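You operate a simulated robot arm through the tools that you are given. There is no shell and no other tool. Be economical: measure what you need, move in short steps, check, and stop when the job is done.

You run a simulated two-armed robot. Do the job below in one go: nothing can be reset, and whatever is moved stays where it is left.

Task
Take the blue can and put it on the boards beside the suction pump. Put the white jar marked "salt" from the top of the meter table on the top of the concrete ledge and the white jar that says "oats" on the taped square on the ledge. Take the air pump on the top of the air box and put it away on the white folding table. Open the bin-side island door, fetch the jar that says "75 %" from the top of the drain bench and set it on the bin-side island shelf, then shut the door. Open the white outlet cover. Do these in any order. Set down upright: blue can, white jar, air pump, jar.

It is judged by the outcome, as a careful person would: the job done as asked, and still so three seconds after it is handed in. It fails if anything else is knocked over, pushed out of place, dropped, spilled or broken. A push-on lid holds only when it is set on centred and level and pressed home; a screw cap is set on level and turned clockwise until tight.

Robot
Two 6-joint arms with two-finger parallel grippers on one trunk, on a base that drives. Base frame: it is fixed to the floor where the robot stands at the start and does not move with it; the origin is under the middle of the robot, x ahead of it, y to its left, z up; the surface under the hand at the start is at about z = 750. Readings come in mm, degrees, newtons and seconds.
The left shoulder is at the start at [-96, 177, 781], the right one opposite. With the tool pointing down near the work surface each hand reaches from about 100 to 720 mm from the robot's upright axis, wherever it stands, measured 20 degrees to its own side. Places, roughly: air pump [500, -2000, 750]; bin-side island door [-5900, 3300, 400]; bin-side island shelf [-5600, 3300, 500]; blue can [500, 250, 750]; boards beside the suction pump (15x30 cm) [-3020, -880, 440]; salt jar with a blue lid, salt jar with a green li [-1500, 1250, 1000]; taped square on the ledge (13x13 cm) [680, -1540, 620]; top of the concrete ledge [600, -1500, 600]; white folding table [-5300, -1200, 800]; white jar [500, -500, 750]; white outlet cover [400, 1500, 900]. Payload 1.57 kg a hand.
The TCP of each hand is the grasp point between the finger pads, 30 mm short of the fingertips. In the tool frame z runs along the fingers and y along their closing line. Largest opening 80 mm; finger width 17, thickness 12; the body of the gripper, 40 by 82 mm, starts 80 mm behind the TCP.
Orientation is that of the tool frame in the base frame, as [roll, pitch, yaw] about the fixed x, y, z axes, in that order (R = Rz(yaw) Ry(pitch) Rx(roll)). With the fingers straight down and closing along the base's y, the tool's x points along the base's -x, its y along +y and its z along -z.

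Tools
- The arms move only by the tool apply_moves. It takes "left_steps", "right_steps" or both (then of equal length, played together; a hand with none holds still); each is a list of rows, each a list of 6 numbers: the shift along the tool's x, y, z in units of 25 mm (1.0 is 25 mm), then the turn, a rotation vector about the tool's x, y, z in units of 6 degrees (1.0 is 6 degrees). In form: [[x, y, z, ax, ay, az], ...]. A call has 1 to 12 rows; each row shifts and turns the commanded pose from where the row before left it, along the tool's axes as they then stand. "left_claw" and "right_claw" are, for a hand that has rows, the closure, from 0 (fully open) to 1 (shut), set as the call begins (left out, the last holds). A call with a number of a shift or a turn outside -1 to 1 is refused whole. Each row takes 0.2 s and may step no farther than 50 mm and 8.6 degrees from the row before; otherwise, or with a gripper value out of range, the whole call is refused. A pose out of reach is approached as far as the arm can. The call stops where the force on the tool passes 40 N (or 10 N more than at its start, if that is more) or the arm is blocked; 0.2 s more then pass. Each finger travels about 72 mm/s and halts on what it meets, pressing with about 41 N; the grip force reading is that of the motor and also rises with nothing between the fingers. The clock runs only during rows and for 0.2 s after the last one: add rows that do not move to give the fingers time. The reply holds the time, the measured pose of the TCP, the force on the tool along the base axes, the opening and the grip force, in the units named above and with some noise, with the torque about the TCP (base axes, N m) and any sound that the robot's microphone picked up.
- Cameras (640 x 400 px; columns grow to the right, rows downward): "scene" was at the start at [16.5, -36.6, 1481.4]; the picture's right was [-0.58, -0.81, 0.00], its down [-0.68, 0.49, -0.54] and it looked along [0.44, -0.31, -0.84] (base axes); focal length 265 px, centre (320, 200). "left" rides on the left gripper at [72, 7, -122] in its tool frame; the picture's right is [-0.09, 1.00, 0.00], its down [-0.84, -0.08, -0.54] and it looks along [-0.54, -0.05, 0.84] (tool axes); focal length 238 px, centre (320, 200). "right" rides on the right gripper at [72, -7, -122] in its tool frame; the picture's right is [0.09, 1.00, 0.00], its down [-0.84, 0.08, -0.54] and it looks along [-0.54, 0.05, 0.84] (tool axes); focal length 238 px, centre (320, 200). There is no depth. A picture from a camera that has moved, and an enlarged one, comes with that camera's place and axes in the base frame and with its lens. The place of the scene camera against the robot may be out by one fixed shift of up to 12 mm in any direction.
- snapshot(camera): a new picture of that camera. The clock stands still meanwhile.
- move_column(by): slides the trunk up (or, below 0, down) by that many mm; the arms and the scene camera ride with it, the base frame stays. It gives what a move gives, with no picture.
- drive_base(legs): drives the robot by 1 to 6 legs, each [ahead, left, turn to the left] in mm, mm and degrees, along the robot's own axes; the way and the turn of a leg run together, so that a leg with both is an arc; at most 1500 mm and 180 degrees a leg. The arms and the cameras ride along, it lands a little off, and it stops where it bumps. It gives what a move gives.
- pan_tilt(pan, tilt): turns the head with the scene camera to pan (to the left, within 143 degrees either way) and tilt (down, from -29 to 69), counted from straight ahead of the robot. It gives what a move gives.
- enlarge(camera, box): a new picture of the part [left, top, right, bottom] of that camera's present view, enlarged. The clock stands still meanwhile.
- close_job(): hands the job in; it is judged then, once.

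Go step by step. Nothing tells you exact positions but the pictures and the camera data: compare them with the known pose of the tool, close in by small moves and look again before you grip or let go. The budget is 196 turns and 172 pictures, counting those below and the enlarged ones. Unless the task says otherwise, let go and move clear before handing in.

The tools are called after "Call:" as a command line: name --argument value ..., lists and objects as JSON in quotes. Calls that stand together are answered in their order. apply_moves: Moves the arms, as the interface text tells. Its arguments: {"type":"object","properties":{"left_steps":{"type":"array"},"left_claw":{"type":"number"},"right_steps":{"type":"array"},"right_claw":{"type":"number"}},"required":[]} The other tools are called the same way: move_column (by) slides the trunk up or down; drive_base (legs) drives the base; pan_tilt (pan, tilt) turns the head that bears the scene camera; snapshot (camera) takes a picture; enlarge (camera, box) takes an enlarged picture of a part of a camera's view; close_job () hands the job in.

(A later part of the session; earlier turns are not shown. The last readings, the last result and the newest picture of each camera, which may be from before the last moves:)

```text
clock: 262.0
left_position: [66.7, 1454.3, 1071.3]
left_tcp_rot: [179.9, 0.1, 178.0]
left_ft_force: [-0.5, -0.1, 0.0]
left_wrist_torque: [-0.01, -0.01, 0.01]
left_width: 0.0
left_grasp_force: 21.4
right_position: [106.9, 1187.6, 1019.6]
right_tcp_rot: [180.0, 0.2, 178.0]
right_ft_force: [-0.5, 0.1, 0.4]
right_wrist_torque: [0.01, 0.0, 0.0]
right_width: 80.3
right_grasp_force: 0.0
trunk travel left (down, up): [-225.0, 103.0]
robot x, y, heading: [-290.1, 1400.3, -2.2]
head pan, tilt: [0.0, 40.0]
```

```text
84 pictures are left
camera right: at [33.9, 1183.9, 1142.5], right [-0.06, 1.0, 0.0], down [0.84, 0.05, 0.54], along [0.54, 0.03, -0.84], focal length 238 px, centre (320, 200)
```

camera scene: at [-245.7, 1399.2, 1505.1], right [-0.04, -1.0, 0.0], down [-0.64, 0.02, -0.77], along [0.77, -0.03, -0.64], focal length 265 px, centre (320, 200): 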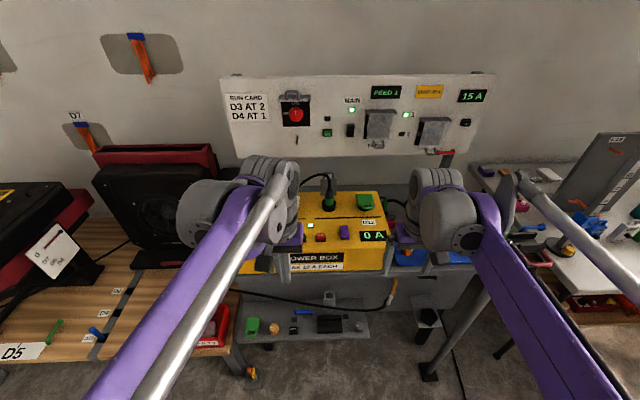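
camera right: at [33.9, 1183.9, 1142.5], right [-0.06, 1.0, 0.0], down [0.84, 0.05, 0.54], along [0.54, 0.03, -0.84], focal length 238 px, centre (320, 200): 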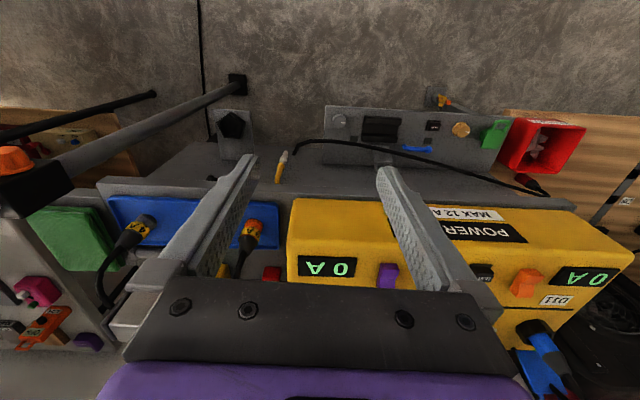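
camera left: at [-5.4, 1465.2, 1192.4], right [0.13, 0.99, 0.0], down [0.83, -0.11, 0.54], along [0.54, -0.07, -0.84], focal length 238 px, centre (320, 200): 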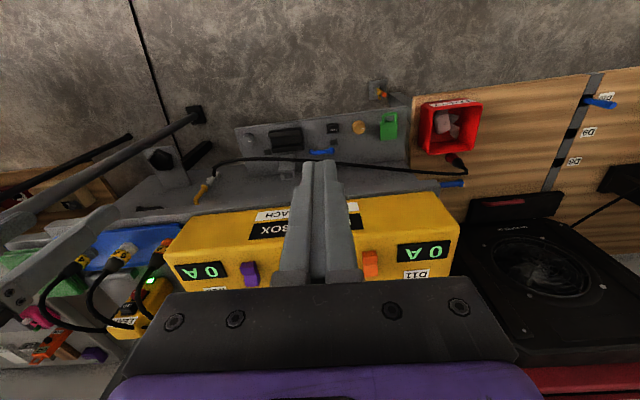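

I'll spread the left arm out of the way so the head camera can see the top of the power box.

Call:
apply_moves --left_steps '[[0.5, 1, 0, 0, 0, 0], [0.5, 1, 0, 0, 0, 0], [0, 1, 0, 0, 0, 0], [0, 1, 0, 0, 0, 0], [0, 1, 0, 0, 0, 0], [0, 1, 0, 0, 0, 0], [0, 1, 0, 0, 0, 0], [0, 1, 0, 0, 0, 0], [0, 1, 0, 0, 0, 0], [0, 1, 0, 0, 0, 0]]'

Call:
enlarge --camera "scene" --box '[200, 150, 440, 300]'

```text
clock: 264.2
left_position: [50.0, 1705.7, 1072.5]
left_tcp_rot: [-180.0, 0.1, 178.0]
left_ft_force: [-0.2, -0.8, -0.5]
left_wrist_torque: [0.01, 0.01, 0.0]
left_width: 0.3
left_grasp_force: 21.3
right_position: [106.8, 1187.8, 1019.5]
right_tcp_rot: [-180.0, 0.1, 177.9]
right_ft_force: [-0.4, -0.8, 0.7]
right_wrist_torque: [-0.02, -0.03, 0.02]
right_width: 79.7
right_grasp_force: 0.2
trunk travel left (down, up): [-225.0, 103.0]
robot x, y, heading: [-293.8, 1397.5, -2.2]
head pan, tilt: [0.0, 40.0]
```

```text
2.67 times, centred on (320, 225) of scene
camera zoom: at [-245.4, 1399.8, 1505.1], right [-0.04, -1.0, 0.0], down [-0.64, 0.02, -0.77], along [0.77, -0.03, -0.64], focal length 706 px, centre (320, 133)
```

zoom: 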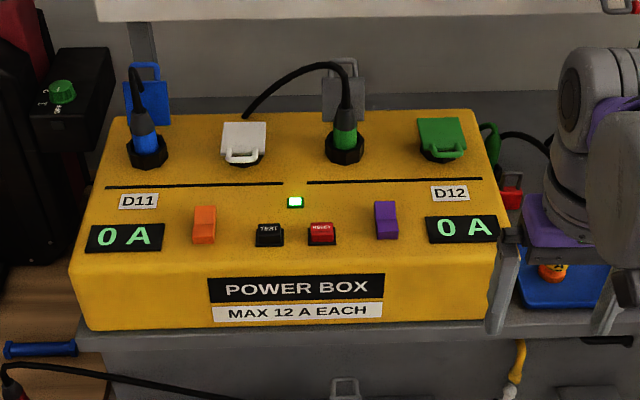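

The white cover is closed, hinged at the back with a small D-handle at the front, at about (410, 1470, 925). I'll bring the left hand in line and drive closer for a wrist-camera view.

Call:
apply_moves --left_steps '[[0, -1, 0, 0, 0, 0], [0, -1, 0, 0, 0, 0], [0, -1, 0, 0, 0, 0], [0, -1, 0, 0, 0, 0], [0, -1, 0, 0, 0, 0], [0, -1, 0, 0, 0, 0], [0, -1, 0, 0, 0, 0], [0, -1, 0, 0, 0, 0], [0, -0.6, 0, 0, 0, 0]]' --left_claw 0

Call:
drive_base --legs '[[0, 0, 2.2], [190, 0, 0]]'

Call:
snapshot --camera "left"

```text
clock: 266.2
left_position: [42.0, 1489.3, 1069.3]
left_tcp_rot: [-179.9, 0.1, 178.0]
left_ft_force: [0.4, -0.5, 0.7]
left_wrist_torque: [0.02, -0.02, 0.01]
left_width: 79.9
left_grasp_force: 0.1
right_position: [107.0, 1188.0, 1020.4]
right_tcp_rot: [-180.0, 0.0, 177.9]
right_ft_force: [-0.2, -1.1, 0.0]
right_wrist_torque: [0.01, -0.01, 0.02]
right_width: 80.0
right_grasp_force: 0.0
trunk travel left (down, up): [-225.0, 103.0]
robot x, y, heading: [-290.2, 1398.2, -2.1]
head pan, tilt: [0.0, 40.0]
```

```text
clock: 268.1
left_position: [227.8, 1502.5, 1069.5]
left_tcp_rot: [180.0, 0.0, -179.7]
left_ft_force: [-0.4, 0.1, 0.8]
left_wrist_torque: [0.0, 0.04, -0.04]
left_width: 79.9
left_grasp_force: 0.1
right_position: [305.1, 1205.5, 1020.1]
right_tcp_rot: [-180.0, 0.1, -179.7]
right_ft_force: [0.2, 0.7, -0.3]
right_wrist_torque: [-0.02, -0.01, 0.0]
right_width: 79.8
right_grasp_force: 0.2
trunk travel left (down, up): [-225.0, 103.0]
robot x, y, heading: [-105.8, 1397.3, 0.6]
head pan, tilt: [0.0, 40.0]
```

```text
82 pictures are left
camera left: at [156.9, 1511.9, 1192.2], right [0.09, 1.0, 0.0], down [0.84, -0.07, 0.54], along [0.54, -0.05, -0.84], focal length 238 px, centre (320, 200)
```

left: 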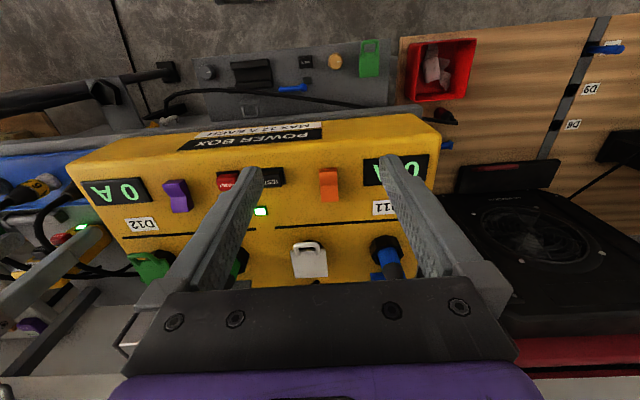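

Call:
apply_moves --left_steps '[[-1, -0.3, 0.4, 0, 0, 0], [-1, -0.3, 0.4, 0, 0, 0], [-1, -0.3, 0.4, 0, 0, 0], [-1, -0.3, 0.4, 0, 0, 0], [-0.6, 0, 0.4, 0, 0, 0]]' --left_claw 0

Call:
enlarge --camera "left" --box '[240, 120, 400, 280]'

Call:
pan_tilt --pan 10 --tilt 45

Call:
snapshot --camera "scene"

```text
clock: 269.4
left_position: [344.9, 1476.8, 1019.9]
left_tcp_rot: [180.0, 0.1, -179.7]
left_ft_force: [-0.3, 0.0, -0.3]
left_wrist_torque: [-0.01, 0.04, 0.01]
left_width: 80.1
left_grasp_force: 0.1
right_position: [304.2, 1204.8, 1019.7]
right_tcp_rot: [179.9, 0.1, -179.7]
right_ft_force: [0.3, -0.1, 0.2]
right_wrist_torque: [0.01, -0.04, -0.02]
right_width: 80.5
right_grasp_force: 0.1
trunk travel left (down, up): [-225.0, 103.0]
robot x, y, heading: [-96.9, 1398.4, 0.1]
head pan, tilt: [0.0, 40.0]
```

```text
2.50 times, centred on (320, 200) of left
camera zoom: at [272.1, 1484.0, 1141.7], right [0.09, 1.0, 0.0], down [0.84, -0.07, 0.54], along [0.54, -0.05, -0.84], focal length 596 px, centre (320, 200)
```

zoom: 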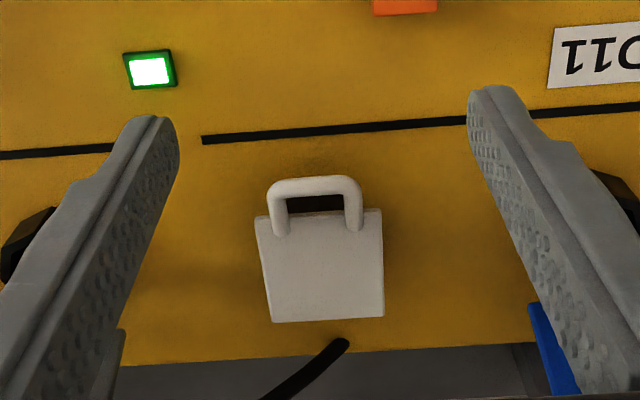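

```text
clock: 270.1
left_position: [343.0, 1474.9, 1020.0]
left_tcp_rot: [179.9, 0.1, -179.7]
left_ft_force: [0.5, 0.2, 0.6]
left_wrist_torque: [0.02, 0.03, -0.02]
left_width: 80.0
left_grasp_force: 0.0
right_position: [306.2, 1205.3, 1019.4]
right_tcp_rot: [-180.0, 0.1, -179.7]
right_ft_force: [0.4, -0.4, -0.4]
right_wrist_torque: [0.01, -0.02, 0.03]
right_width: 80.0
right_grasp_force: 0.0
trunk travel left (down, up): [-225.0, 103.0]
robot x, y, heading: [-105.5, 1398.3, -0.1]
head pan, tilt: [10.0, 45.0]
```

```text
80 pictures are left
camera scene: at [-60.3, 1415.9, 1497.9], right [0.18, -0.98, 0.0], down [-0.7, -0.13, -0.71], along [0.7, 0.13, -0.71], focal length 265 px, centre (320, 200)
```

scene: 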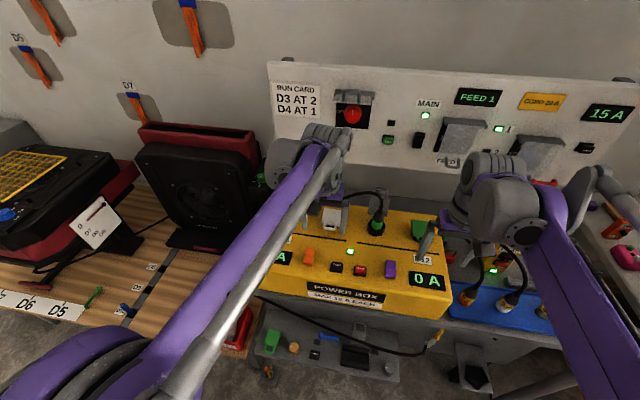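

The cover is hinged at x≈476 and its handle is centred at about (406, 1470, 930). I'll straddle the handle with the fingertips and check before gripping.

Call:
apply_moves --left_steps '[[-1, -0.1, 0, 0, 0, 0], [-1, -0.1, 0, 0, 0, 0], [-0.5, 0, 0.5, 0, 0, 0], [0, 0, 1, 0, 0, 0], [0, 0, 1, 0, 0, 0], [0, 0, 0.3, 0, 0, 0]]'

Call:
snapshot --camera "left"

Call:
enlarge --camera "scene" --box '[270, 190, 430, 290]'

```text
clock: 271.5
left_position: [405.8, 1471.5, 950.9]
left_tcp_rot: [-180.0, 0.0, -179.6]
left_ft_force: [-0.1, -0.4, -0.2]
left_wrist_torque: [0.01, 0.01, 0.0]
left_width: 79.8
left_grasp_force: 0.2
right_position: [305.0, 1204.8, 1020.3]
right_tcp_rot: [180.0, 0.1, -179.6]
right_ft_force: [1.1, -0.6, 0.6]
right_wrist_torque: [0.01, 0.02, -0.03]
right_width: 80.2
right_grasp_force: 0.1
trunk travel left (down, up): [-225.0, 103.0]
robot x, y, heading: [-101.1, 1395.8, 0.6]
head pan, tilt: [10.0, 45.0]
```

```text
79 pictures are left
camera left: at [333.1, 1479.3, 1072.6], right [0.09, 1.0, 0.0], down [0.84, -0.07, 0.54], along [0.54, -0.05, -0.84], focal length 238 px, centre (320, 200)
```

left: 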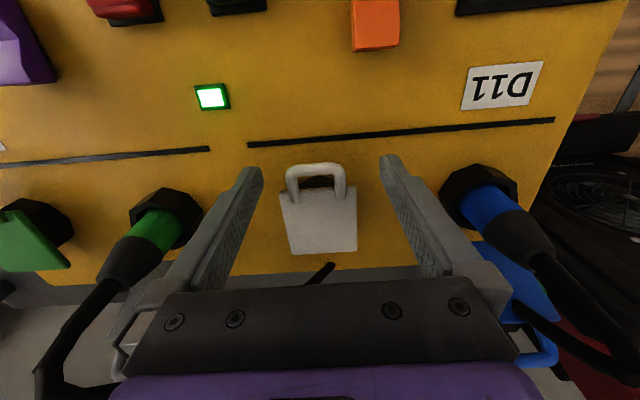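

```text
4.00 times, centred on (350, 240) of scene
camera zoom: at [-60.4, 1416.0, 1497.9], right [0.18, -0.98, 0.0], down [-0.7, -0.13, -0.71], along [0.7, 0.13, -0.71], focal length 1060 px, centre (200, 40)
```

zoom: 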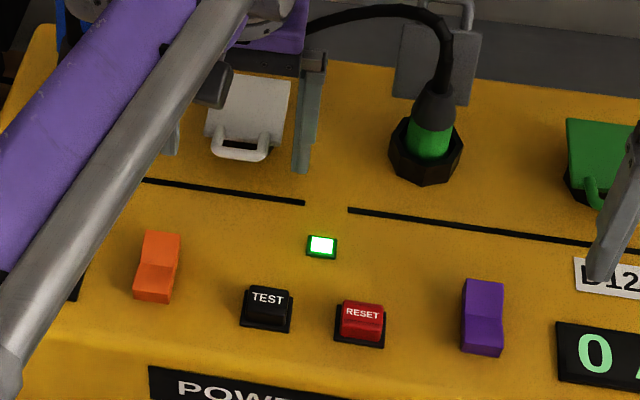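

The handle lies between the fingertips. I'll close on it and begin lifting along the arc.

Call:
apply_moves --left_steps '[[0, -0.05, 0, 0, 0, 0], [0, 0, 0, 0, 0, 0], [0, 0, 0, 0, 0, 0], [0, 0, 0, 0, 0, 0]]' --left_claw 1

Call:
snapshot --camera "left"

```text
clock: 272.5
left_position: [405.6, 1469.5, 951.0]
left_tcp_rot: [180.0, -0.1, -179.7]
left_ft_force: [-0.5, -9.3, -2.9]
left_wrist_torque: [-0.43, 0.19, -0.2]
left_width: 39.3
left_grasp_force: 44.9
right_position: [304.8, 1203.1, 1019.7]
right_tcp_rot: [180.0, 0.0, -179.7]
right_ft_force: [0.5, -0.2, 0.7]
right_wrist_torque: [-0.01, 0.01, 0.01]
right_width: 80.0
right_grasp_force: 0.1
trunk travel left (down, up): [-225.0, 103.0]
robot x, y, heading: [-98.0, 1396.5, 0.4]
head pan, tilt: [10.0, 45.0]
```

```text
77 pictures are left
camera left: at [333.2, 1476.5, 1072.5], right [0.09, 1.0, 0.0], down [0.84, -0.07, 0.54], along [0.54, -0.05, -0.84], focal length 238 px, centre (320, 200)
```

left: 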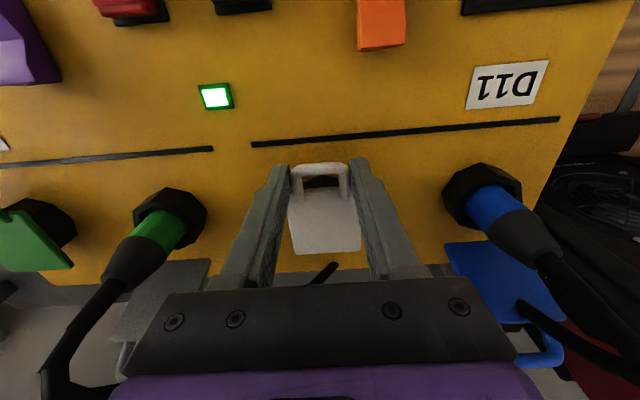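

Call:
apply_moves --left_steps '[[-0.06, -0.04, -0.58, 0, 0, 0], [-0.18, 0, -0.56, 0, 0, 0], [-0.29, 0, -0.5, 0, 0, 0], [-0.39, 0, -0.44, 0, 0, 0]]'

Call:
snapshot --camera "left"

Call:
enlarge --camera "scene" --box '[270, 190, 430, 290]'

```text
clock: 273.5
left_position: [428.5, 1469.5, 1002.0]
left_tcp_rot: [-180.0, 0.0, -179.6]
left_ft_force: [-13.3, -4.5, -6.7]
left_wrist_torque: [-0.14, 1.33, 0.0]
left_width: 39.3
left_grasp_force: 44.4
right_position: [303.9, 1204.6, 1020.7]
right_tcp_rot: [180.0, 0.2, -179.8]
right_ft_force: [-0.1, 0.4, 0.1]
right_wrist_torque: [0.0, 0.03, 0.01]
right_width: 80.2
right_grasp_force: 0.0
trunk travel left (down, up): [-225.0, 103.0]
robot x, y, heading: [-99.3, 1400.8, 0.4]
head pan, tilt: [10.0, 45.0]
```

```text
76 pictures are left
camera left: at [356.1, 1476.3, 1123.5], right [0.09, 1.0, 0.0], down [0.84, -0.07, 0.54], along [0.54, -0.05, -0.84], focal length 238 px, centre (320, 200)
```

left: 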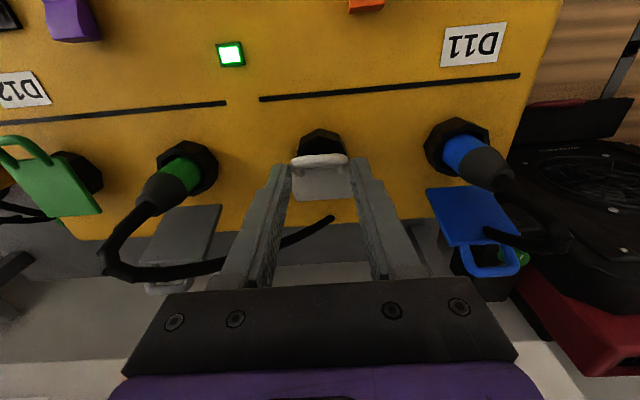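

```text
4.00 times, centred on (350, 240) of scene
camera zoom: at [-61.6, 1415.3, 1497.9], right [0.18, -0.98, 0.0], down [-0.7, -0.13, -0.71], along [0.7, 0.13, -0.71], focal length 1060 px, centre (200, 40)
```

zoom: 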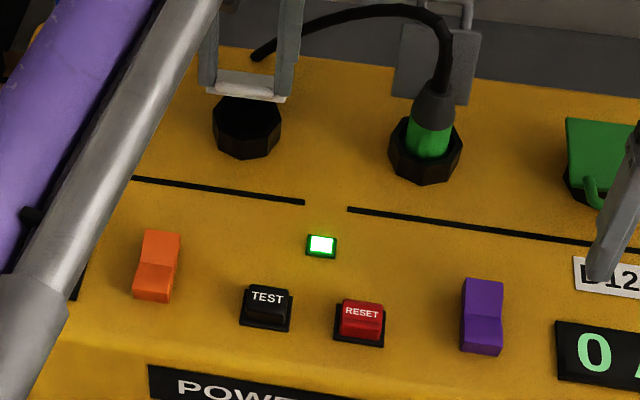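

The cover is swinging open. I'll continue the arc.

Call:
apply_moves --left_steps '[[-0.45, 0, -0.3, 0, 0, 0], [-0.54, 0, -0.22, 0, 0, 0], [-0.57, 0, -0.1, 0, 0, 0], [-0.58, 0, 0.02, 0, 0, 0]]'

Call:
snapshot --camera "left"

Call:
enlarge --camera "scene" --box '[270, 190, 430, 290]'

```text
clock: 274.5
left_position: [468.3, 1470.2, 1016.6]
left_tcp_rot: [-179.9, 0.9, -179.8]
left_ft_force: [-1.7, 3.3, 36.7]
left_wrist_torque: [-0.22, 0.03, -0.04]
left_width: 0.1
left_grasp_force: 20.9
right_position: [289.1, 1206.3, 1023.9]
right_tcp_rot: [-179.9, 0.8, -179.6]
right_ft_force: [-0.4, -1.1, -0.4]
right_wrist_torque: [0.21, 0.03, 0.02]
right_width: 80.2
right_grasp_force: 0.0
trunk travel left (down, up): [-225.0, 103.0]
robot x, y, heading: [-99.4, 1401.5, 0.5]
head pan, tilt: [10.0, 45.0]
```

```text
74 pictures are left
camera left: at [395.3, 1478.5, 1137.1], right [0.09, 1.0, 0.0], down [0.83, -0.07, 0.56], along [0.55, -0.05, -0.83], focal length 238 px, centre (320, 200)
```

left: 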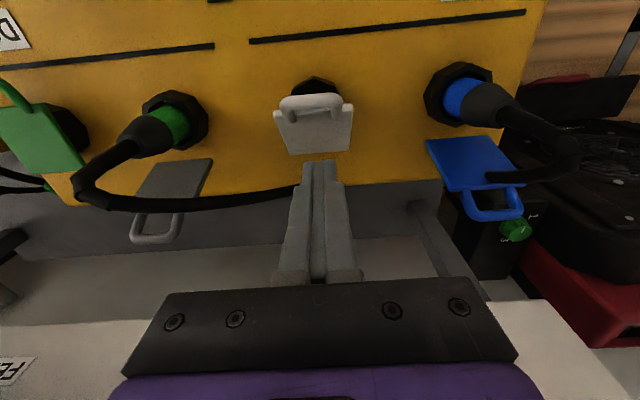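

```text
4.00 times, centred on (350, 240) of scene
camera zoom: at [-82.2, 1418.2, 1496.7], right [0.18, -0.98, 0.0], down [-0.69, -0.13, -0.72], along [0.7, 0.13, -0.7], focal length 1060 px, centre (200, 40)
```

zoom: 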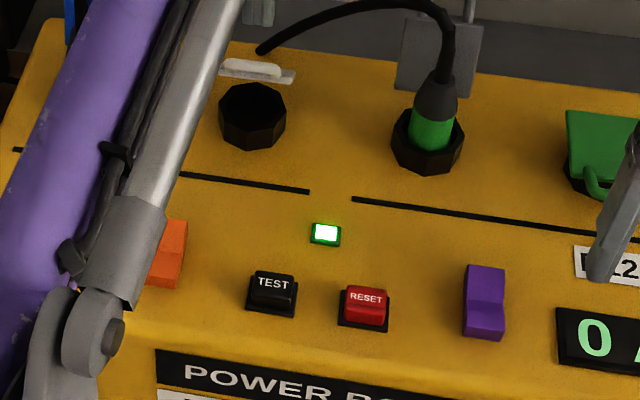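

The handle slipped out with the cover about half open and it stays up, but something is pressing on the fingertips. I'll raise and back off, then look.

Call:
apply_moves --left_steps '[[0, 0, -0.6, 0, 0, 0], [0, 0, -1, 0, 0, 0], [0, 0, -1, 0, 0, 0], [1, 0, 0, 0, 0, 0], [1, 0, 0, 0, 0, 0], [1, 0, 0, 0, 0, 0]]'

Call:
snapshot --camera "left"

```text
clock: 275.3
left_position: [462.1, 1473.8, 1023.4]
left_tcp_rot: [-179.6, 0.9, -179.3]
left_ft_force: [1.7, -1.5, -15.3]
left_wrist_torque: [0.13, 0.04, -0.01]
left_width: 0.2
left_grasp_force: 21.5
left hand out of reach, approached as far as the arm can: row 2, 3
right_position: [272.1, 1211.6, 1028.7]
right_tcp_rot: [-179.8, 1.0, -179.4]
right_ft_force: [-1.2, 0.8, -0.3]
right_wrist_torque: [-0.2, -0.06, -0.04]
right_width: 80.1
right_grasp_force: 0.1
trunk travel left (down, up): [-225.0, 103.0]
robot x, y, heading: [-120.4, 1398.4, 0.3]
head pan, tilt: [10.0, 45.0]
stopped in row 4 (left hand): the arm was blocked; the commanded pose is now the measured one
```

```text
72 pictures are left
camera left: at [388.1, 1481.9, 1144.7], right [0.08, 1.0, -0.01], down [0.83, -0.06, 0.55], along [0.55, -0.05, -0.83], focal length 238 px, centre (320, 200)
```

left: 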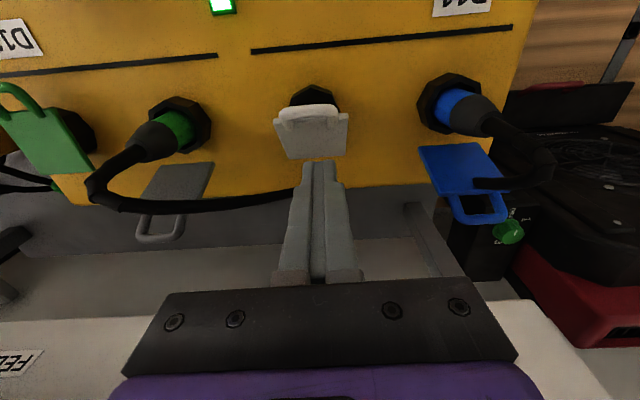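

Call:
pan_tilt --pan 0 --tilt 30

Call:
enlarge --camera "scene" --box '[180, 120, 420, 320]'

```text
clock: 276.1
left_position: [461.7, 1473.6, 1026.5]
left_tcp_rot: [-179.6, 1.1, -179.4]
left_ft_force: [2.6, 2.0, 28.5]
left_wrist_torque: [-0.13, 0.39, 0.0]
left_width: 0.0
left_grasp_force: 21.3
right_position: [270.2, 1212.3, 1027.8]
right_tcp_rot: [-179.6, 1.3, -179.7]
right_ft_force: [1.2, -1.1, 0.3]
right_wrist_torque: [0.13, 0.04, 0.01]
right_width: 80.0
right_grasp_force: 0.0
trunk travel left (down, up): [-225.0, 103.0]
robot x, y, heading: [-114.6, 1396.9, 0.3]
head pan, tilt: [0.0, 30.0]
```

```text
2.00 times, centred on (300, 220) of scene
camera zoom: at [-94.5, 1411.1, 1520.8], right [0.01, -1.0, 0.01], down [-0.48, -0.01, -0.88], along [0.88, 0.0, -0.48], focal length 530 px, centre (360, 160)
```

zoom: 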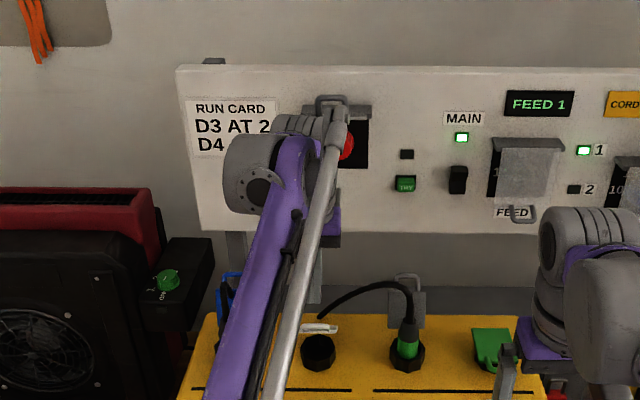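

The wrist came up against the hood on the panel behind. I'll retract straight back at this height; the fingertips clear the half-open lid.

Call:
apply_moves --left_steps '[[0.5, 0, 0, 0, 0, 0], [0.5, 0, 0, 0, 0, 0], [0.5, 0, 0, 0, 0, 0], [0.5, 0, 0, 0, 0, 0]]'

Call:
enlarge --camera "scene" --box '[180, 120, 420, 320]'

```text
clock: 277.1
left_position: [431.4, 1467.5, 1021.5]
left_tcp_rot: [-180.0, -0.1, -179.4]
left_ft_force: [-1.0, 0.5, 0.0]
left_wrist_torque: [-0.04, 0.01, 0.0]
left_width: 0.0
left_grasp_force: 21.4
right_position: [290.3, 1207.2, 1022.8]
right_tcp_rot: [-179.9, 0.2, -179.6]
right_ft_force: [0.5, -0.2, -0.8]
right_wrist_torque: [-0.03, 0.0, 0.03]
right_width: 79.9
right_grasp_force: 0.1
trunk travel left (down, up): [-225.0, 103.0]
robot x, y, heading: [-114.9, 1397.8, -0.0]
head pan, tilt: [0.0, 30.0]
```

```text
2.00 times, centred on (300, 220) of scene
camera zoom: at [-64.3, 1403.2, 1520.9], right [0.01, -1.0, 0.0], down [-0.5, 0.0, -0.87], along [0.87, 0.0, -0.5], focal length 530 px, centre (360, 160)
```

zoom: 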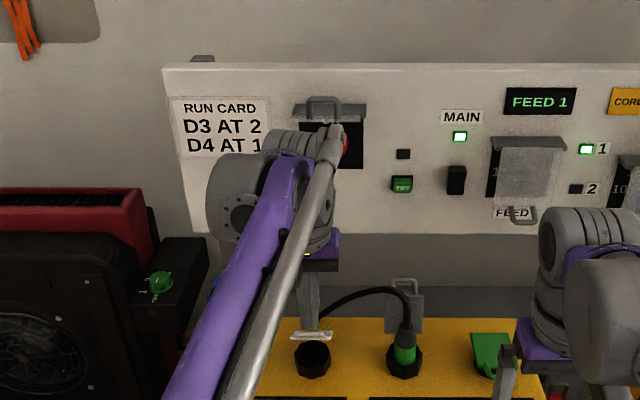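

Clear now, and the lid stays about a third open. I'll retract, tilt the closed fingers forward 48° so the wrist stays away from the panel, and push the lid up from underneath.

Call:
apply_moves --left_steps '[[1, 0, 0, 0, 0, 0], [1, 0, 0, 0, 0, 0], [1, 0, 0, 0, 0, 0], [1, 0, 0, 0, 0, 0], [0, 0, 0, 0, -1, 0], [0, 0, 0, 0, -1, 0], [0, 0, 0, 0, -1, 0], [0, 0, 0, 0, -1, 0], [0, 0, 0, 0, -1, 0], [0, 0, 0, 0, -1, 0], [0, 0, 0, 0, -1, 0], [0, 0, 0, 0, -1, 0]]'

Call:
snapshot --camera "left"

```text
clock: 279.6
left_position: [329.5, 1465.3, 1021.1]
left_tcp_rot: [-179.8, 48.1, -179.4]
left_ft_force: [0.0, -0.1, -0.6]
left_wrist_torque: [0.01, -0.02, -0.01]
left_width: 0.0
left_grasp_force: 21.4
right_position: [290.8, 1205.0, 1020.3]
right_tcp_rot: [-179.9, 0.2, -179.6]
right_ft_force: [0.1, 0.3, 0.4]
right_wrist_torque: [0.0, -0.02, 0.01]
right_width: 80.3
right_grasp_force: 0.0
trunk travel left (down, up): [-225.0, 103.0]
robot x, y, heading: [-110.9, 1396.2, 0.5]
head pan, tilt: [0.0, 30.0]
```

```text
69 pictures are left
camera left: at [191.1, 1472.7, 1049.3], right [0.05, 1.0, 0.07], down [0.16, -0.07, 0.98], along [0.99, -0.04, -0.16], focal length 238 px, centre (320, 200)
```

left: 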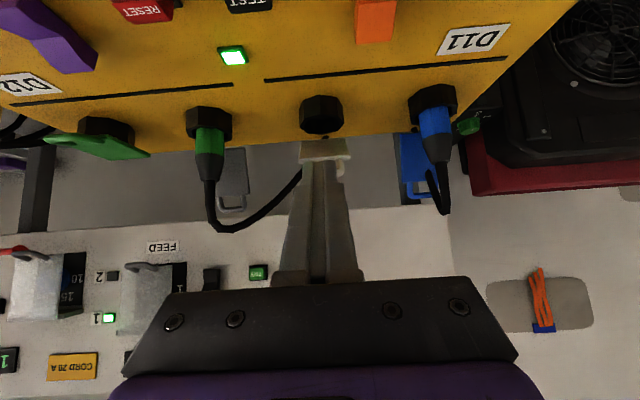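

Call:
apply_moves --left_steps '[[0.15, 0.15, 0.89, 0, 0, 0], [0.15, 0, 0.89, 0, 0, 0], [0.15, 0, 0.89, 0, 0, 0], [-0.71, 0, 0.43, 0, 0, 0]]'

Call:
snapshot --camera "left"

Call:
enlarge --camera "scene" --box '[220, 220, 420, 345]'

```text
clock: 280.6
left_position: [393.5, 1470.3, 972.5]
left_tcp_rot: [-179.9, 47.9, -179.4]
left_ft_force: [-0.1, -0.9, 0.2]
left_wrist_torque: [-0.01, -0.01, 0.01]
left_width: 0.0
left_grasp_force: 20.7
right_position: [292.3, 1205.6, 1020.0]
right_tcp_rot: [180.0, 0.1, -179.5]
right_ft_force: [-0.2, -0.4, -0.4]
right_wrist_torque: [-0.01, 0.01, 0.0]
right_width: 80.1
right_grasp_force: 0.0
trunk travel left (down, up): [-225.0, 103.0]
robot x, y, heading: [-117.2, 1401.9, 0.4]
head pan, tilt: [0.0, 30.0]
```

```text
68 pictures are left
camera left: at [254.8, 1476.8, 1001.1], right [0.05, 1.0, 0.07], down [0.16, -0.08, 0.98], along [0.99, -0.04, -0.16], focal length 238 px, centre (320, 200)
```

left: 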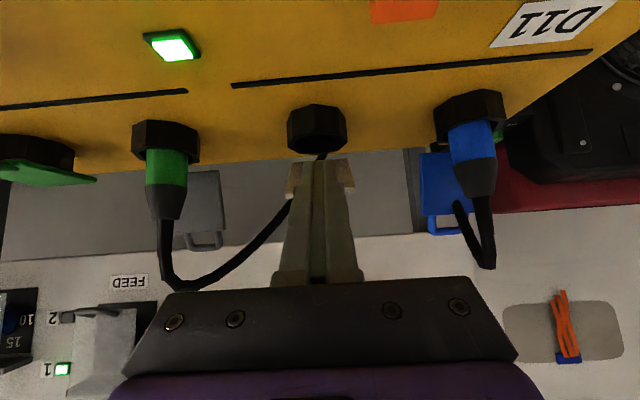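

```text
3.20 times, centred on (320, 282) of scene
camera zoom: at [-63.3, 1402.2, 1520.5], right [0.01, -1.0, 0.0], down [-0.5, 0.0, -0.87], along [0.87, 0.01, -0.5], focal length 848 px, centre (320, -64)
```

zoom: 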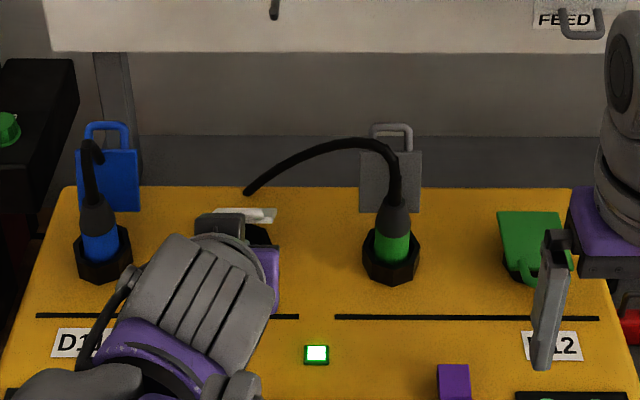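

The fingertips are just under the lid. I'll push up and back.

Call:
apply_moves --left_steps '[[-0.82, 0, 0.07, 0, 0, 0], [-0.76, 0, 0.12, 0, 0, 0], [-0.72, 0, 0.32, 0, 0, 0], [-0.51, 0, 0.45, 0, 0, 0], [-0.14, 0, 0.52, 0, 0, 0]]'

Call:
enlarge --camera "scene" --box '[220, 220, 420, 345]'

Call:
snapshot --camera "left"

```text
clock: 281.9
left_position: [470.3, 1471.5, 1003.1]
left_tcp_rot: [-179.8, 47.8, -179.3]
left_ft_force: [-0.4, 0.1, -0.2]
left_wrist_torque: [0.02, 0.0, -0.01]
left_width: 0.0
left_grasp_force: 21.6
right_position: [292.4, 1206.5, 1019.8]
right_tcp_rot: [179.9, 0.1, -179.6]
right_ft_force: [-0.8, -0.1, 0.4]
right_wrist_torque: [-0.01, 0.02, 0.0]
right_width: 79.9
right_grasp_force: 0.0
trunk travel left (down, up): [-225.0, 103.0]
robot x, y, heading: [-110.2, 1398.5, 0.4]
head pan, tilt: [0.0, 30.0]
```

```text
3.20 times, centred on (320, 282) of scene
camera zoom: at [-62.8, 1402.3, 1520.4], right [0.01, -1.0, 0.0], down [-0.5, 0.0, -0.87], along [0.87, 0.01, -0.5], focal length 848 px, centre (320, -64)
```

zoom: 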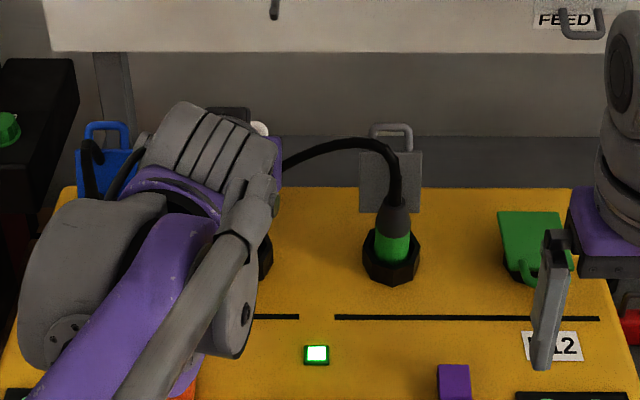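

```text
65 pictures are left
camera left: at [331.3, 1477.9, 1031.2], right [0.05, 1.0, 0.07], down [0.16, -0.08, 0.98], along [0.99, -0.04, -0.16], focal length 238 px, centre (320, 200)
```

left: 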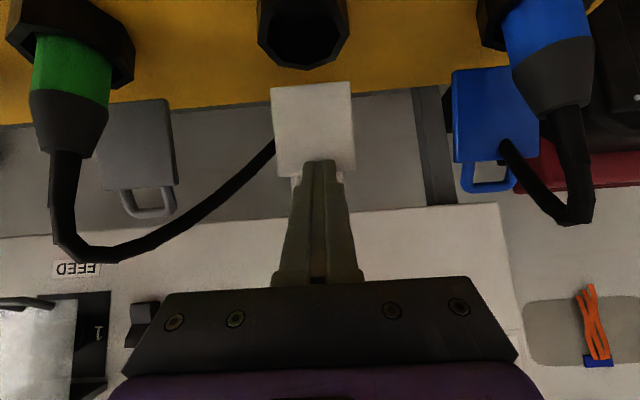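

The lid is fully upright like its neighbours. I'll back the fingers out along the tool axis and verify.

Call:
apply_moves --left_steps '[[0, 0, -1, 0, 0, 0], [0, 0, -1, 0, 0, 0], [0, 0, -1, 0, 0, 0], [0, 0, -1, 0, 0, 0], [0, 0, -1, 0, 0, 0], [0, 0, -1, 0, 0, 0], [0, 0, 0, 0, 1, 0], [0, 0, 0, 0, 1, 0], [0, 0, 0, 0, 1, 0], [0, 0, 0, 0, 1, 0]]'

Call:
drive_base --legs '[[-200, 0, 0]]'

Call:
snapshot --camera "scene"

Call:
snapshot --camera "left"

```text
clock: 284.1
left_position: [358.8, 1470.4, 1104.3]
left_tcp_rot: [180.0, 23.8, -179.4]
left_ft_force: [0.4, 0.0, -1.0]
left_wrist_torque: [0.01, 0.04, -0.01]
left_width: 0.0
left_grasp_force: 21.8
right_position: [292.6, 1205.2, 1019.9]
right_tcp_rot: [-180.0, 0.0, -179.7]
right_ft_force: [-0.7, -0.2, 0.3]
right_wrist_torque: [-0.04, 0.0, 0.01]
right_width: 80.1
right_grasp_force: 0.0
trunk travel left (down, up): [-225.0, 103.0]
robot x, y, heading: [-114.9, 1396.6, 0.4]
head pan, tilt: [0.0, 30.0]
```

```text
clock: 285.6
left_position: [162.8, 1468.6, 1102.6]
left_tcp_rot: [180.0, 23.8, -179.6]
left_ft_force: [-1.0, 0.0, 0.6]
left_wrist_torque: [0.02, 0.0, 0.03]
left_width: 0.0
left_grasp_force: 21.2
right_position: [96.4, 1203.0, 1020.2]
right_tcp_rot: [180.0, 0.0, -179.8]
right_ft_force: [0.1, 0.3, -0.4]
right_wrist_torque: [0.02, 0.0, -0.01]
right_width: 79.8
right_grasp_force: 0.1
trunk travel left (down, up): [-225.0, 103.0]
robot x, y, heading: [-306.4, 1395.1, 0.3]
head pan, tilt: [0.0, 30.0]
```

```text
64 pictures are left
camera scene: at [-258.9, 1401.2, 1520.5], right [0.0, -1.0, 0.0], down [-0.5, 0.0, -0.87], along [0.87, 0.0, -0.5], focal length 265 px, centre (320, 200)
```

scene: 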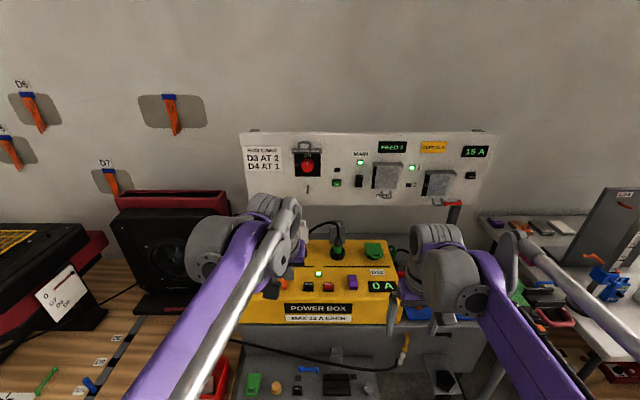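

```text
63 pictures are left
camera left: at [47.4, 1475.6, 1186.1], right [0.08, 1.0, 0.04], down [0.55, -0.07, 0.83], along [0.83, -0.04, -0.55], focal length 238 px, centre (320, 200)
```

left: 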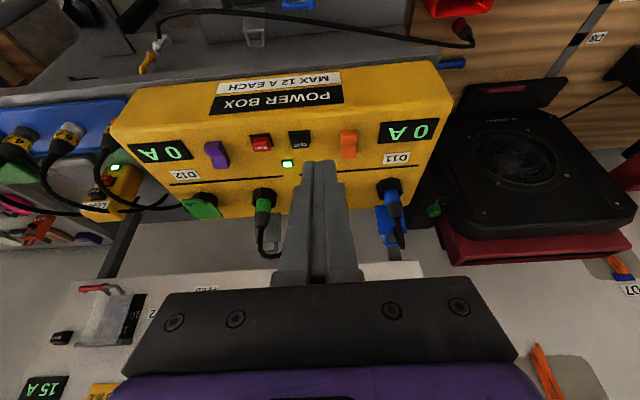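

The lid stands open. Next is the drain bench jar: I'll turn around to face the bench and read the labels.

Call:
drive_base --legs '[[-100, 0, 0], [0, 0, 90], [0, 0, 90]]'

Call:
pan_tilt --pan 0 --tilt 30

Call:
snapshot --camera "scene"

```text
clock: 294.5
left_position: [-883.2, 1322.7, 1103.2]
left_tcp_rot: [-180.0, 24.0, 0.7]
left_ft_force: [-0.4, 0.5, 0.5]
left_wrist_torque: [-0.01, -0.01, -0.02]
left_width: 0.3
left_grasp_force: 21.1
right_position: [-819.2, 1588.0, 1020.2]
right_tcp_rot: [180.0, 0.0, 0.6]
right_ft_force: [0.3, -1.2, 0.0]
right_wrist_torque: [-0.03, -0.01, -0.01]
right_width: 80.1
right_grasp_force: 0.1
trunk travel left (down, up): [-225.0, 103.0]
robot x, y, heading: [-409.7, 1397.9, -179.5]
head pan, tilt: [0.0, 30.0]
```

```text
clock: 295.1
left_position: [-883.1, 1322.4, 1103.2]
left_tcp_rot: [-179.9, 23.9, 0.8]
left_ft_force: [0.0, 0.6, -0.1]
left_wrist_torque: [0.03, -0.01, 0.01]
left_width: 0.0
left_grasp_force: 21.6
right_position: [-818.1, 1588.3, 1021.3]
right_tcp_rot: [180.0, 0.1, 0.5]
right_ft_force: [1.2, -0.6, 0.3]
right_wrist_torque: [0.0, -0.01, 0.03]
right_width: 80.0
right_grasp_force: 0.1
trunk travel left (down, up): [-225.0, 103.0]
robot x, y, heading: [-408.7, 1400.3, -179.8]
head pan, tilt: [0.0, 30.0]
```

```text
62 pictures are left
camera scene: at [-462.5, 1400.4, 1520.5], right [-0.01, 1.0, 0.0], down [0.5, 0.0, -0.87], along [-0.87, -0.01, -0.5], focal length 265 px, centre (320, 200)
```

scene: 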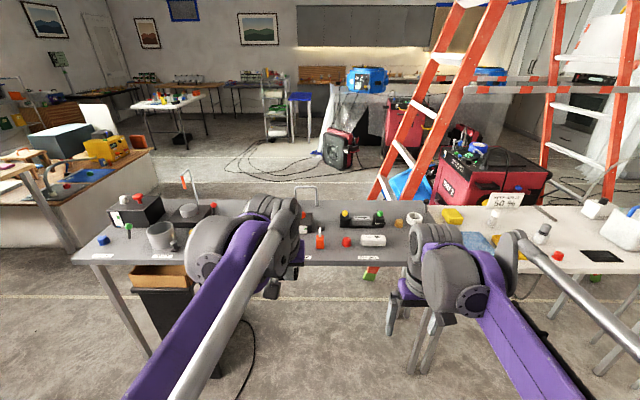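

Call:
snapshot --camera "left"

```text
61 pictures are left
camera left: at [-767.8, 1319.0, 1186.0], right [-0.07, -1.0, 0.04], down [-0.55, 0.07, 0.83], along [-0.83, 0.04, -0.55], focal length 238 px, centre (320, 200)
```

left: 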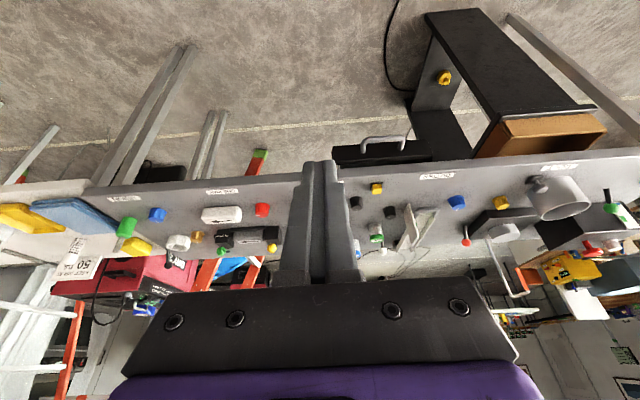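

The two lidded jars come out at about (−1443, 1182) for green and (−1560, 1241) for blue, near z≈880. I'll raise the trunk, line up the right hand and look closer.

Call:
move_column --by 90

Call:
drive_base --legs '[[0, 330, 0], [330, 0, 0]]'

Call:
snapshot --camera "right"

Call:
pan_tilt --pan -5 --tilt 40

Call:
snapshot --camera "scene"

```text
clock: 296.3
left_position: [-883.2, 1322.0, 1193.2]
left_tcp_rot: [179.9, 23.8, 0.8]
left_ft_force: [0.1, -0.5, 0.0]
left_wrist_torque: [0.01, 0.04, 0.0]
left_width: 0.0
left_grasp_force: 21.3
right_position: [-817.0, 1588.4, 1110.8]
right_tcp_rot: [180.0, 0.1, 0.5]
right_ft_force: [-0.5, 0.4, -1.2]
right_wrist_torque: [-0.03, 0.04, -0.01]
right_width: 80.2
right_grasp_force: 0.1
trunk travel left (down, up): [-315.0, 13.0]
robot x, y, heading: [-412.4, 1398.0, -179.6]
head pan, tilt: [0.0, 30.0]
```

```text
clock: 301.5
left_position: [-1210.5, 1001.3, 1193.7]
left_tcp_rot: [-180.0, 23.8, 0.4]
left_ft_force: [-0.7, 0.7, -0.3]
left_wrist_torque: [-0.03, 0.01, 0.03]
left_width: 0.0
left_grasp_force: 21.4
right_position: [-1146.1, 1265.0, 1109.2]
right_tcp_rot: [180.0, 0.1, 0.2]
right_ft_force: [1.1, 0.9, 0.2]
right_wrist_torque: [-0.02, 0.0, 0.0]
right_width: 80.1
right_grasp_force: 0.0
trunk travel left (down, up): [-315.0, 13.0]
robot x, y, heading: [-737.8, 1066.5, -179.7]
head pan, tilt: [0.0, 30.0]
```

```text
60 pictures are left
camera right: at [-1073.2, 1272.2, 1232.3], right [0.1, -1.0, 0.0], down [-0.84, -0.08, 0.54], along [-0.54, -0.05, -0.84], focal length 238 px, centre (320, 200)
```

right: 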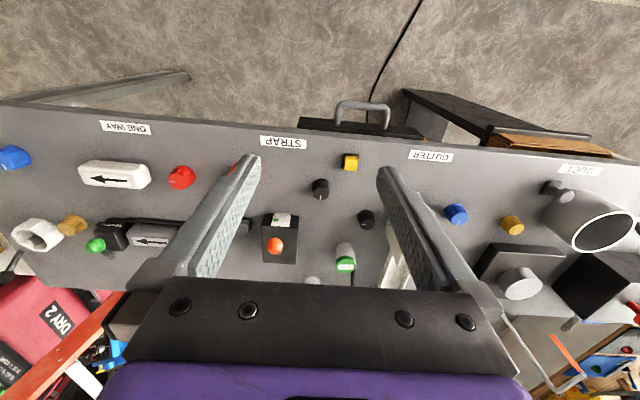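

```text
clock: 302.2
left_position: [-1213.4, 999.9, 1194.0]
left_tcp_rot: [-179.9, 23.9, 0.4]
left_ft_force: [-0.1, -0.9, 0.1]
left_wrist_torque: [-0.07, 0.01, 0.0]
left_width: 0.0
left_grasp_force: 21.2
right_position: [-1145.7, 1264.5, 1110.4]
right_tcp_rot: [180.0, 0.1, 0.2]
right_ft_force: [0.3, 0.3, 0.6]
right_wrist_torque: [-0.05, -0.02, 0.01]
right_width: 80.1
right_grasp_force: 0.1
trunk travel left (down, up): [-315.0, 13.0]
robot x, y, heading: [-736.2, 1073.9, -179.6]
head pan, tilt: [-5.0, 40.0]
```

```text
59 pictures are left
camera scene: at [-782.2, 1083.0, 1601.2], right [0.08, 1.0, 0.0], down [0.64, -0.05, -0.77], along [-0.76, 0.06, -0.64], focal length 265 px, centre (320, 200)
```

scene: 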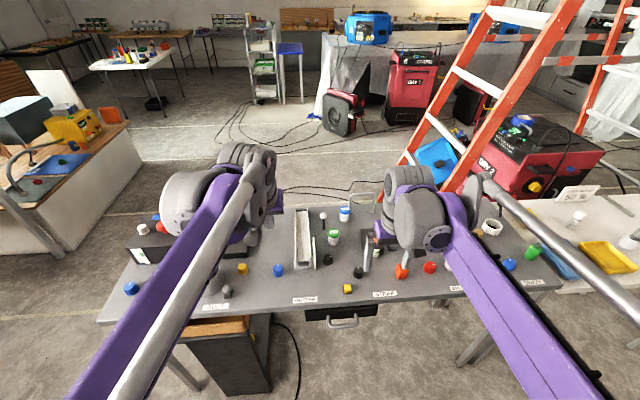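

Both jars are now visible; I'll zoom in on the labels.

Call:
enlarge --camera "scene" --box '[290, 190, 390, 290]'

```text
4.00 times, centred on (340, 240) of scene
camera zoom: at [-782.2, 1083.0, 1601.2], right [0.08, 1.0, 0.0], down [0.64, -0.05, -0.77], along [-0.76, 0.06, -0.64], focal length 1060 px, centre (240, 40)
```

zoom: 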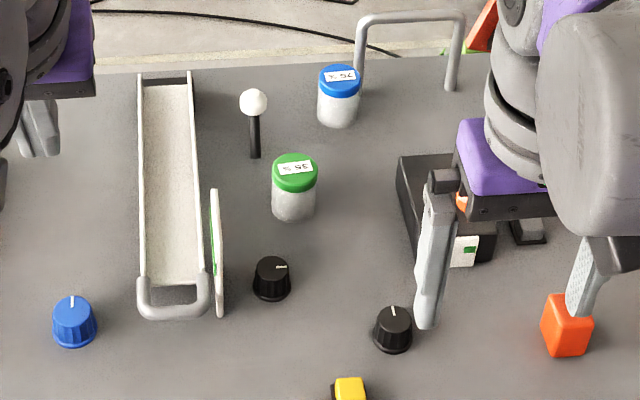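

Call:
enlarge --camera "scene" --box '[325, 200, 355, 220]'

Call:
enlarge --camera "scene" --box '[315, 223, 345, 243]'

```text
16.00 times, centred on (340, 210) of scene
camera zoom: at [-782.2, 1083.0, 1601.2], right [0.08, 1.0, 0.0], down [0.64, -0.05, -0.77], along [-0.76, 0.06, -0.64], focal length 4238 px, centre (0, 40)
```

zoom: 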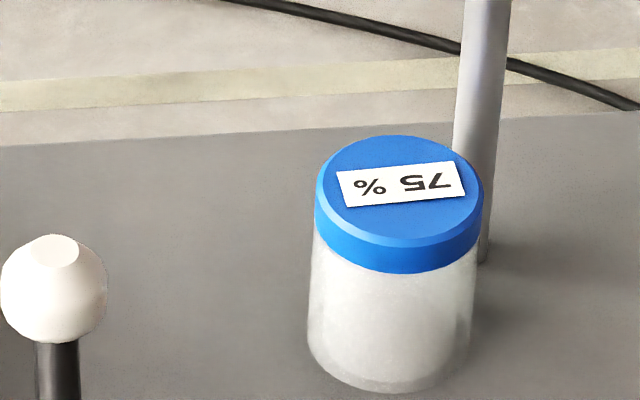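

```text
16.00 times, centred on (330, 233) of scene
camera zoom: at [-782.2, 1083.0, 1601.2], right [0.08, 1.0, 0.0], down [0.64, -0.05, -0.77], along [-0.76, 0.06, -0.64], focal length 4238 px, centre (160, -328)
```

zoom: 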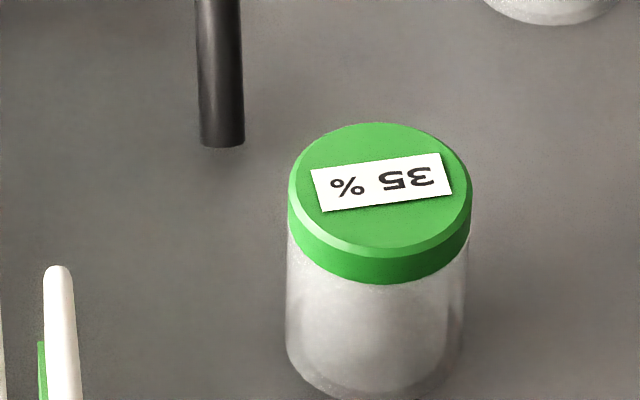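

The blue-lidded jar is the "75 %" one, at about (−1584, 1250), with the arch post about 40 mm behind it. I'll drive 200 closer and bring the right hand above it.

Call:
drive_base --legs '[[200, 0, 0]]'

Call:
apply_moves --right_steps '[[-0.95, 0, 0.5, 0, 0, 0], [-0.95, 0, 0.5, 0, 0, 0], [-0.95, 0, 0.5, 0, 0, 0], [-0.95, 0, 0.5, 0, 0, 0], [-0.95, 0, 0.5, 0, 0, 0], [-0.95, 0, 0.5, 0, 0, 0], [-0.95, 0, 0.5, 0, 0, 0], [-0.95, 0, 0.5, 0, 0, 0], [0, 0, 0.8, 0, 0, 0]]' --right_claw 0.2

Call:
snapshot --camera "right"

Call:
enlarge --camera "scene" --box '[280, 190, 440, 290]'

```text
clock: 303.8
left_position: [-1408.7, 995.8, 1194.4]
left_tcp_rot: [180.0, 24.0, 0.8]
left_ft_force: [-0.2, 0.0, -0.5]
left_wrist_torque: [0.0, -0.02, -0.04]
left_width: 0.1
left_grasp_force: 21.5
right_position: [-1343.3, 1261.9, 1108.6]
right_tcp_rot: [-180.0, 0.1, 0.5]
right_ft_force: [-0.5, -0.2, 0.5]
right_wrist_torque: [0.02, -0.05, 0.02]
right_width: 79.9
right_grasp_force: 0.2
trunk travel left (down, up): [-315.0, 13.0]
robot x, y, heading: [-938.6, 1067.4, -179.6]
head pan, tilt: [-5.0, 40.0]
```

```text
clock: 305.8
left_position: [-1407.1, 995.2, 1193.9]
left_tcp_rot: [-179.9, 23.9, 0.7]
left_ft_force: [0.8, 0.2, 0.3]
left_wrist_torque: [-0.01, 0.03, 0.01]
left_width: 0.0
left_grasp_force: 21.9
right_position: [-1533.9, 1263.1, 990.7]
right_tcp_rot: [-180.0, 0.1, 0.5]
right_ft_force: [1.3, -0.4, 0.3]
right_wrist_torque: [-0.01, -0.03, -0.01]
right_width: 63.9
right_grasp_force: 0.1
trunk travel left (down, up): [-315.0, 13.0]
robot x, y, heading: [-937.8, 1074.9, -179.6]
head pan, tilt: [-5.0, 40.0]
```

```text
55 pictures are left
camera right: at [-1462.4, 1269.7, 1114.3], right [0.1, -0.99, 0.0], down [-0.83, -0.09, 0.54], along [-0.54, -0.05, -0.84], focal length 238 px, centre (320, 200)
```

right: 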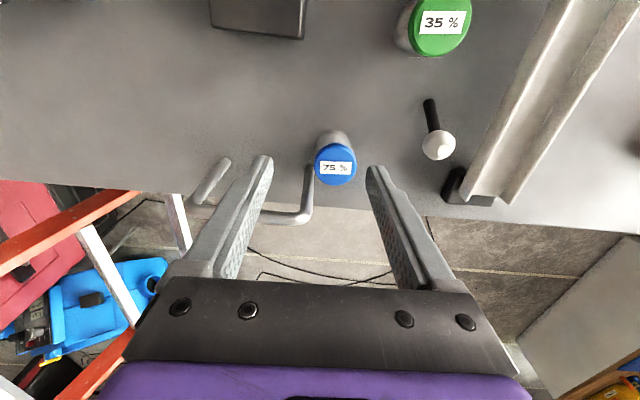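

```text
4.00 times, centred on (360, 240) of scene
camera zoom: at [-979.3, 1081.6, 1601.1], right [0.08, 1.0, 0.0], down [0.64, -0.05, -0.77], along [-0.76, 0.06, -0.64], focal length 1060 px, centre (160, 40)
```

zoom: 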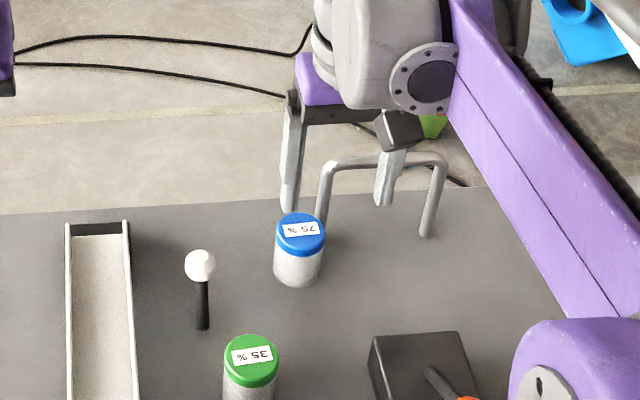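

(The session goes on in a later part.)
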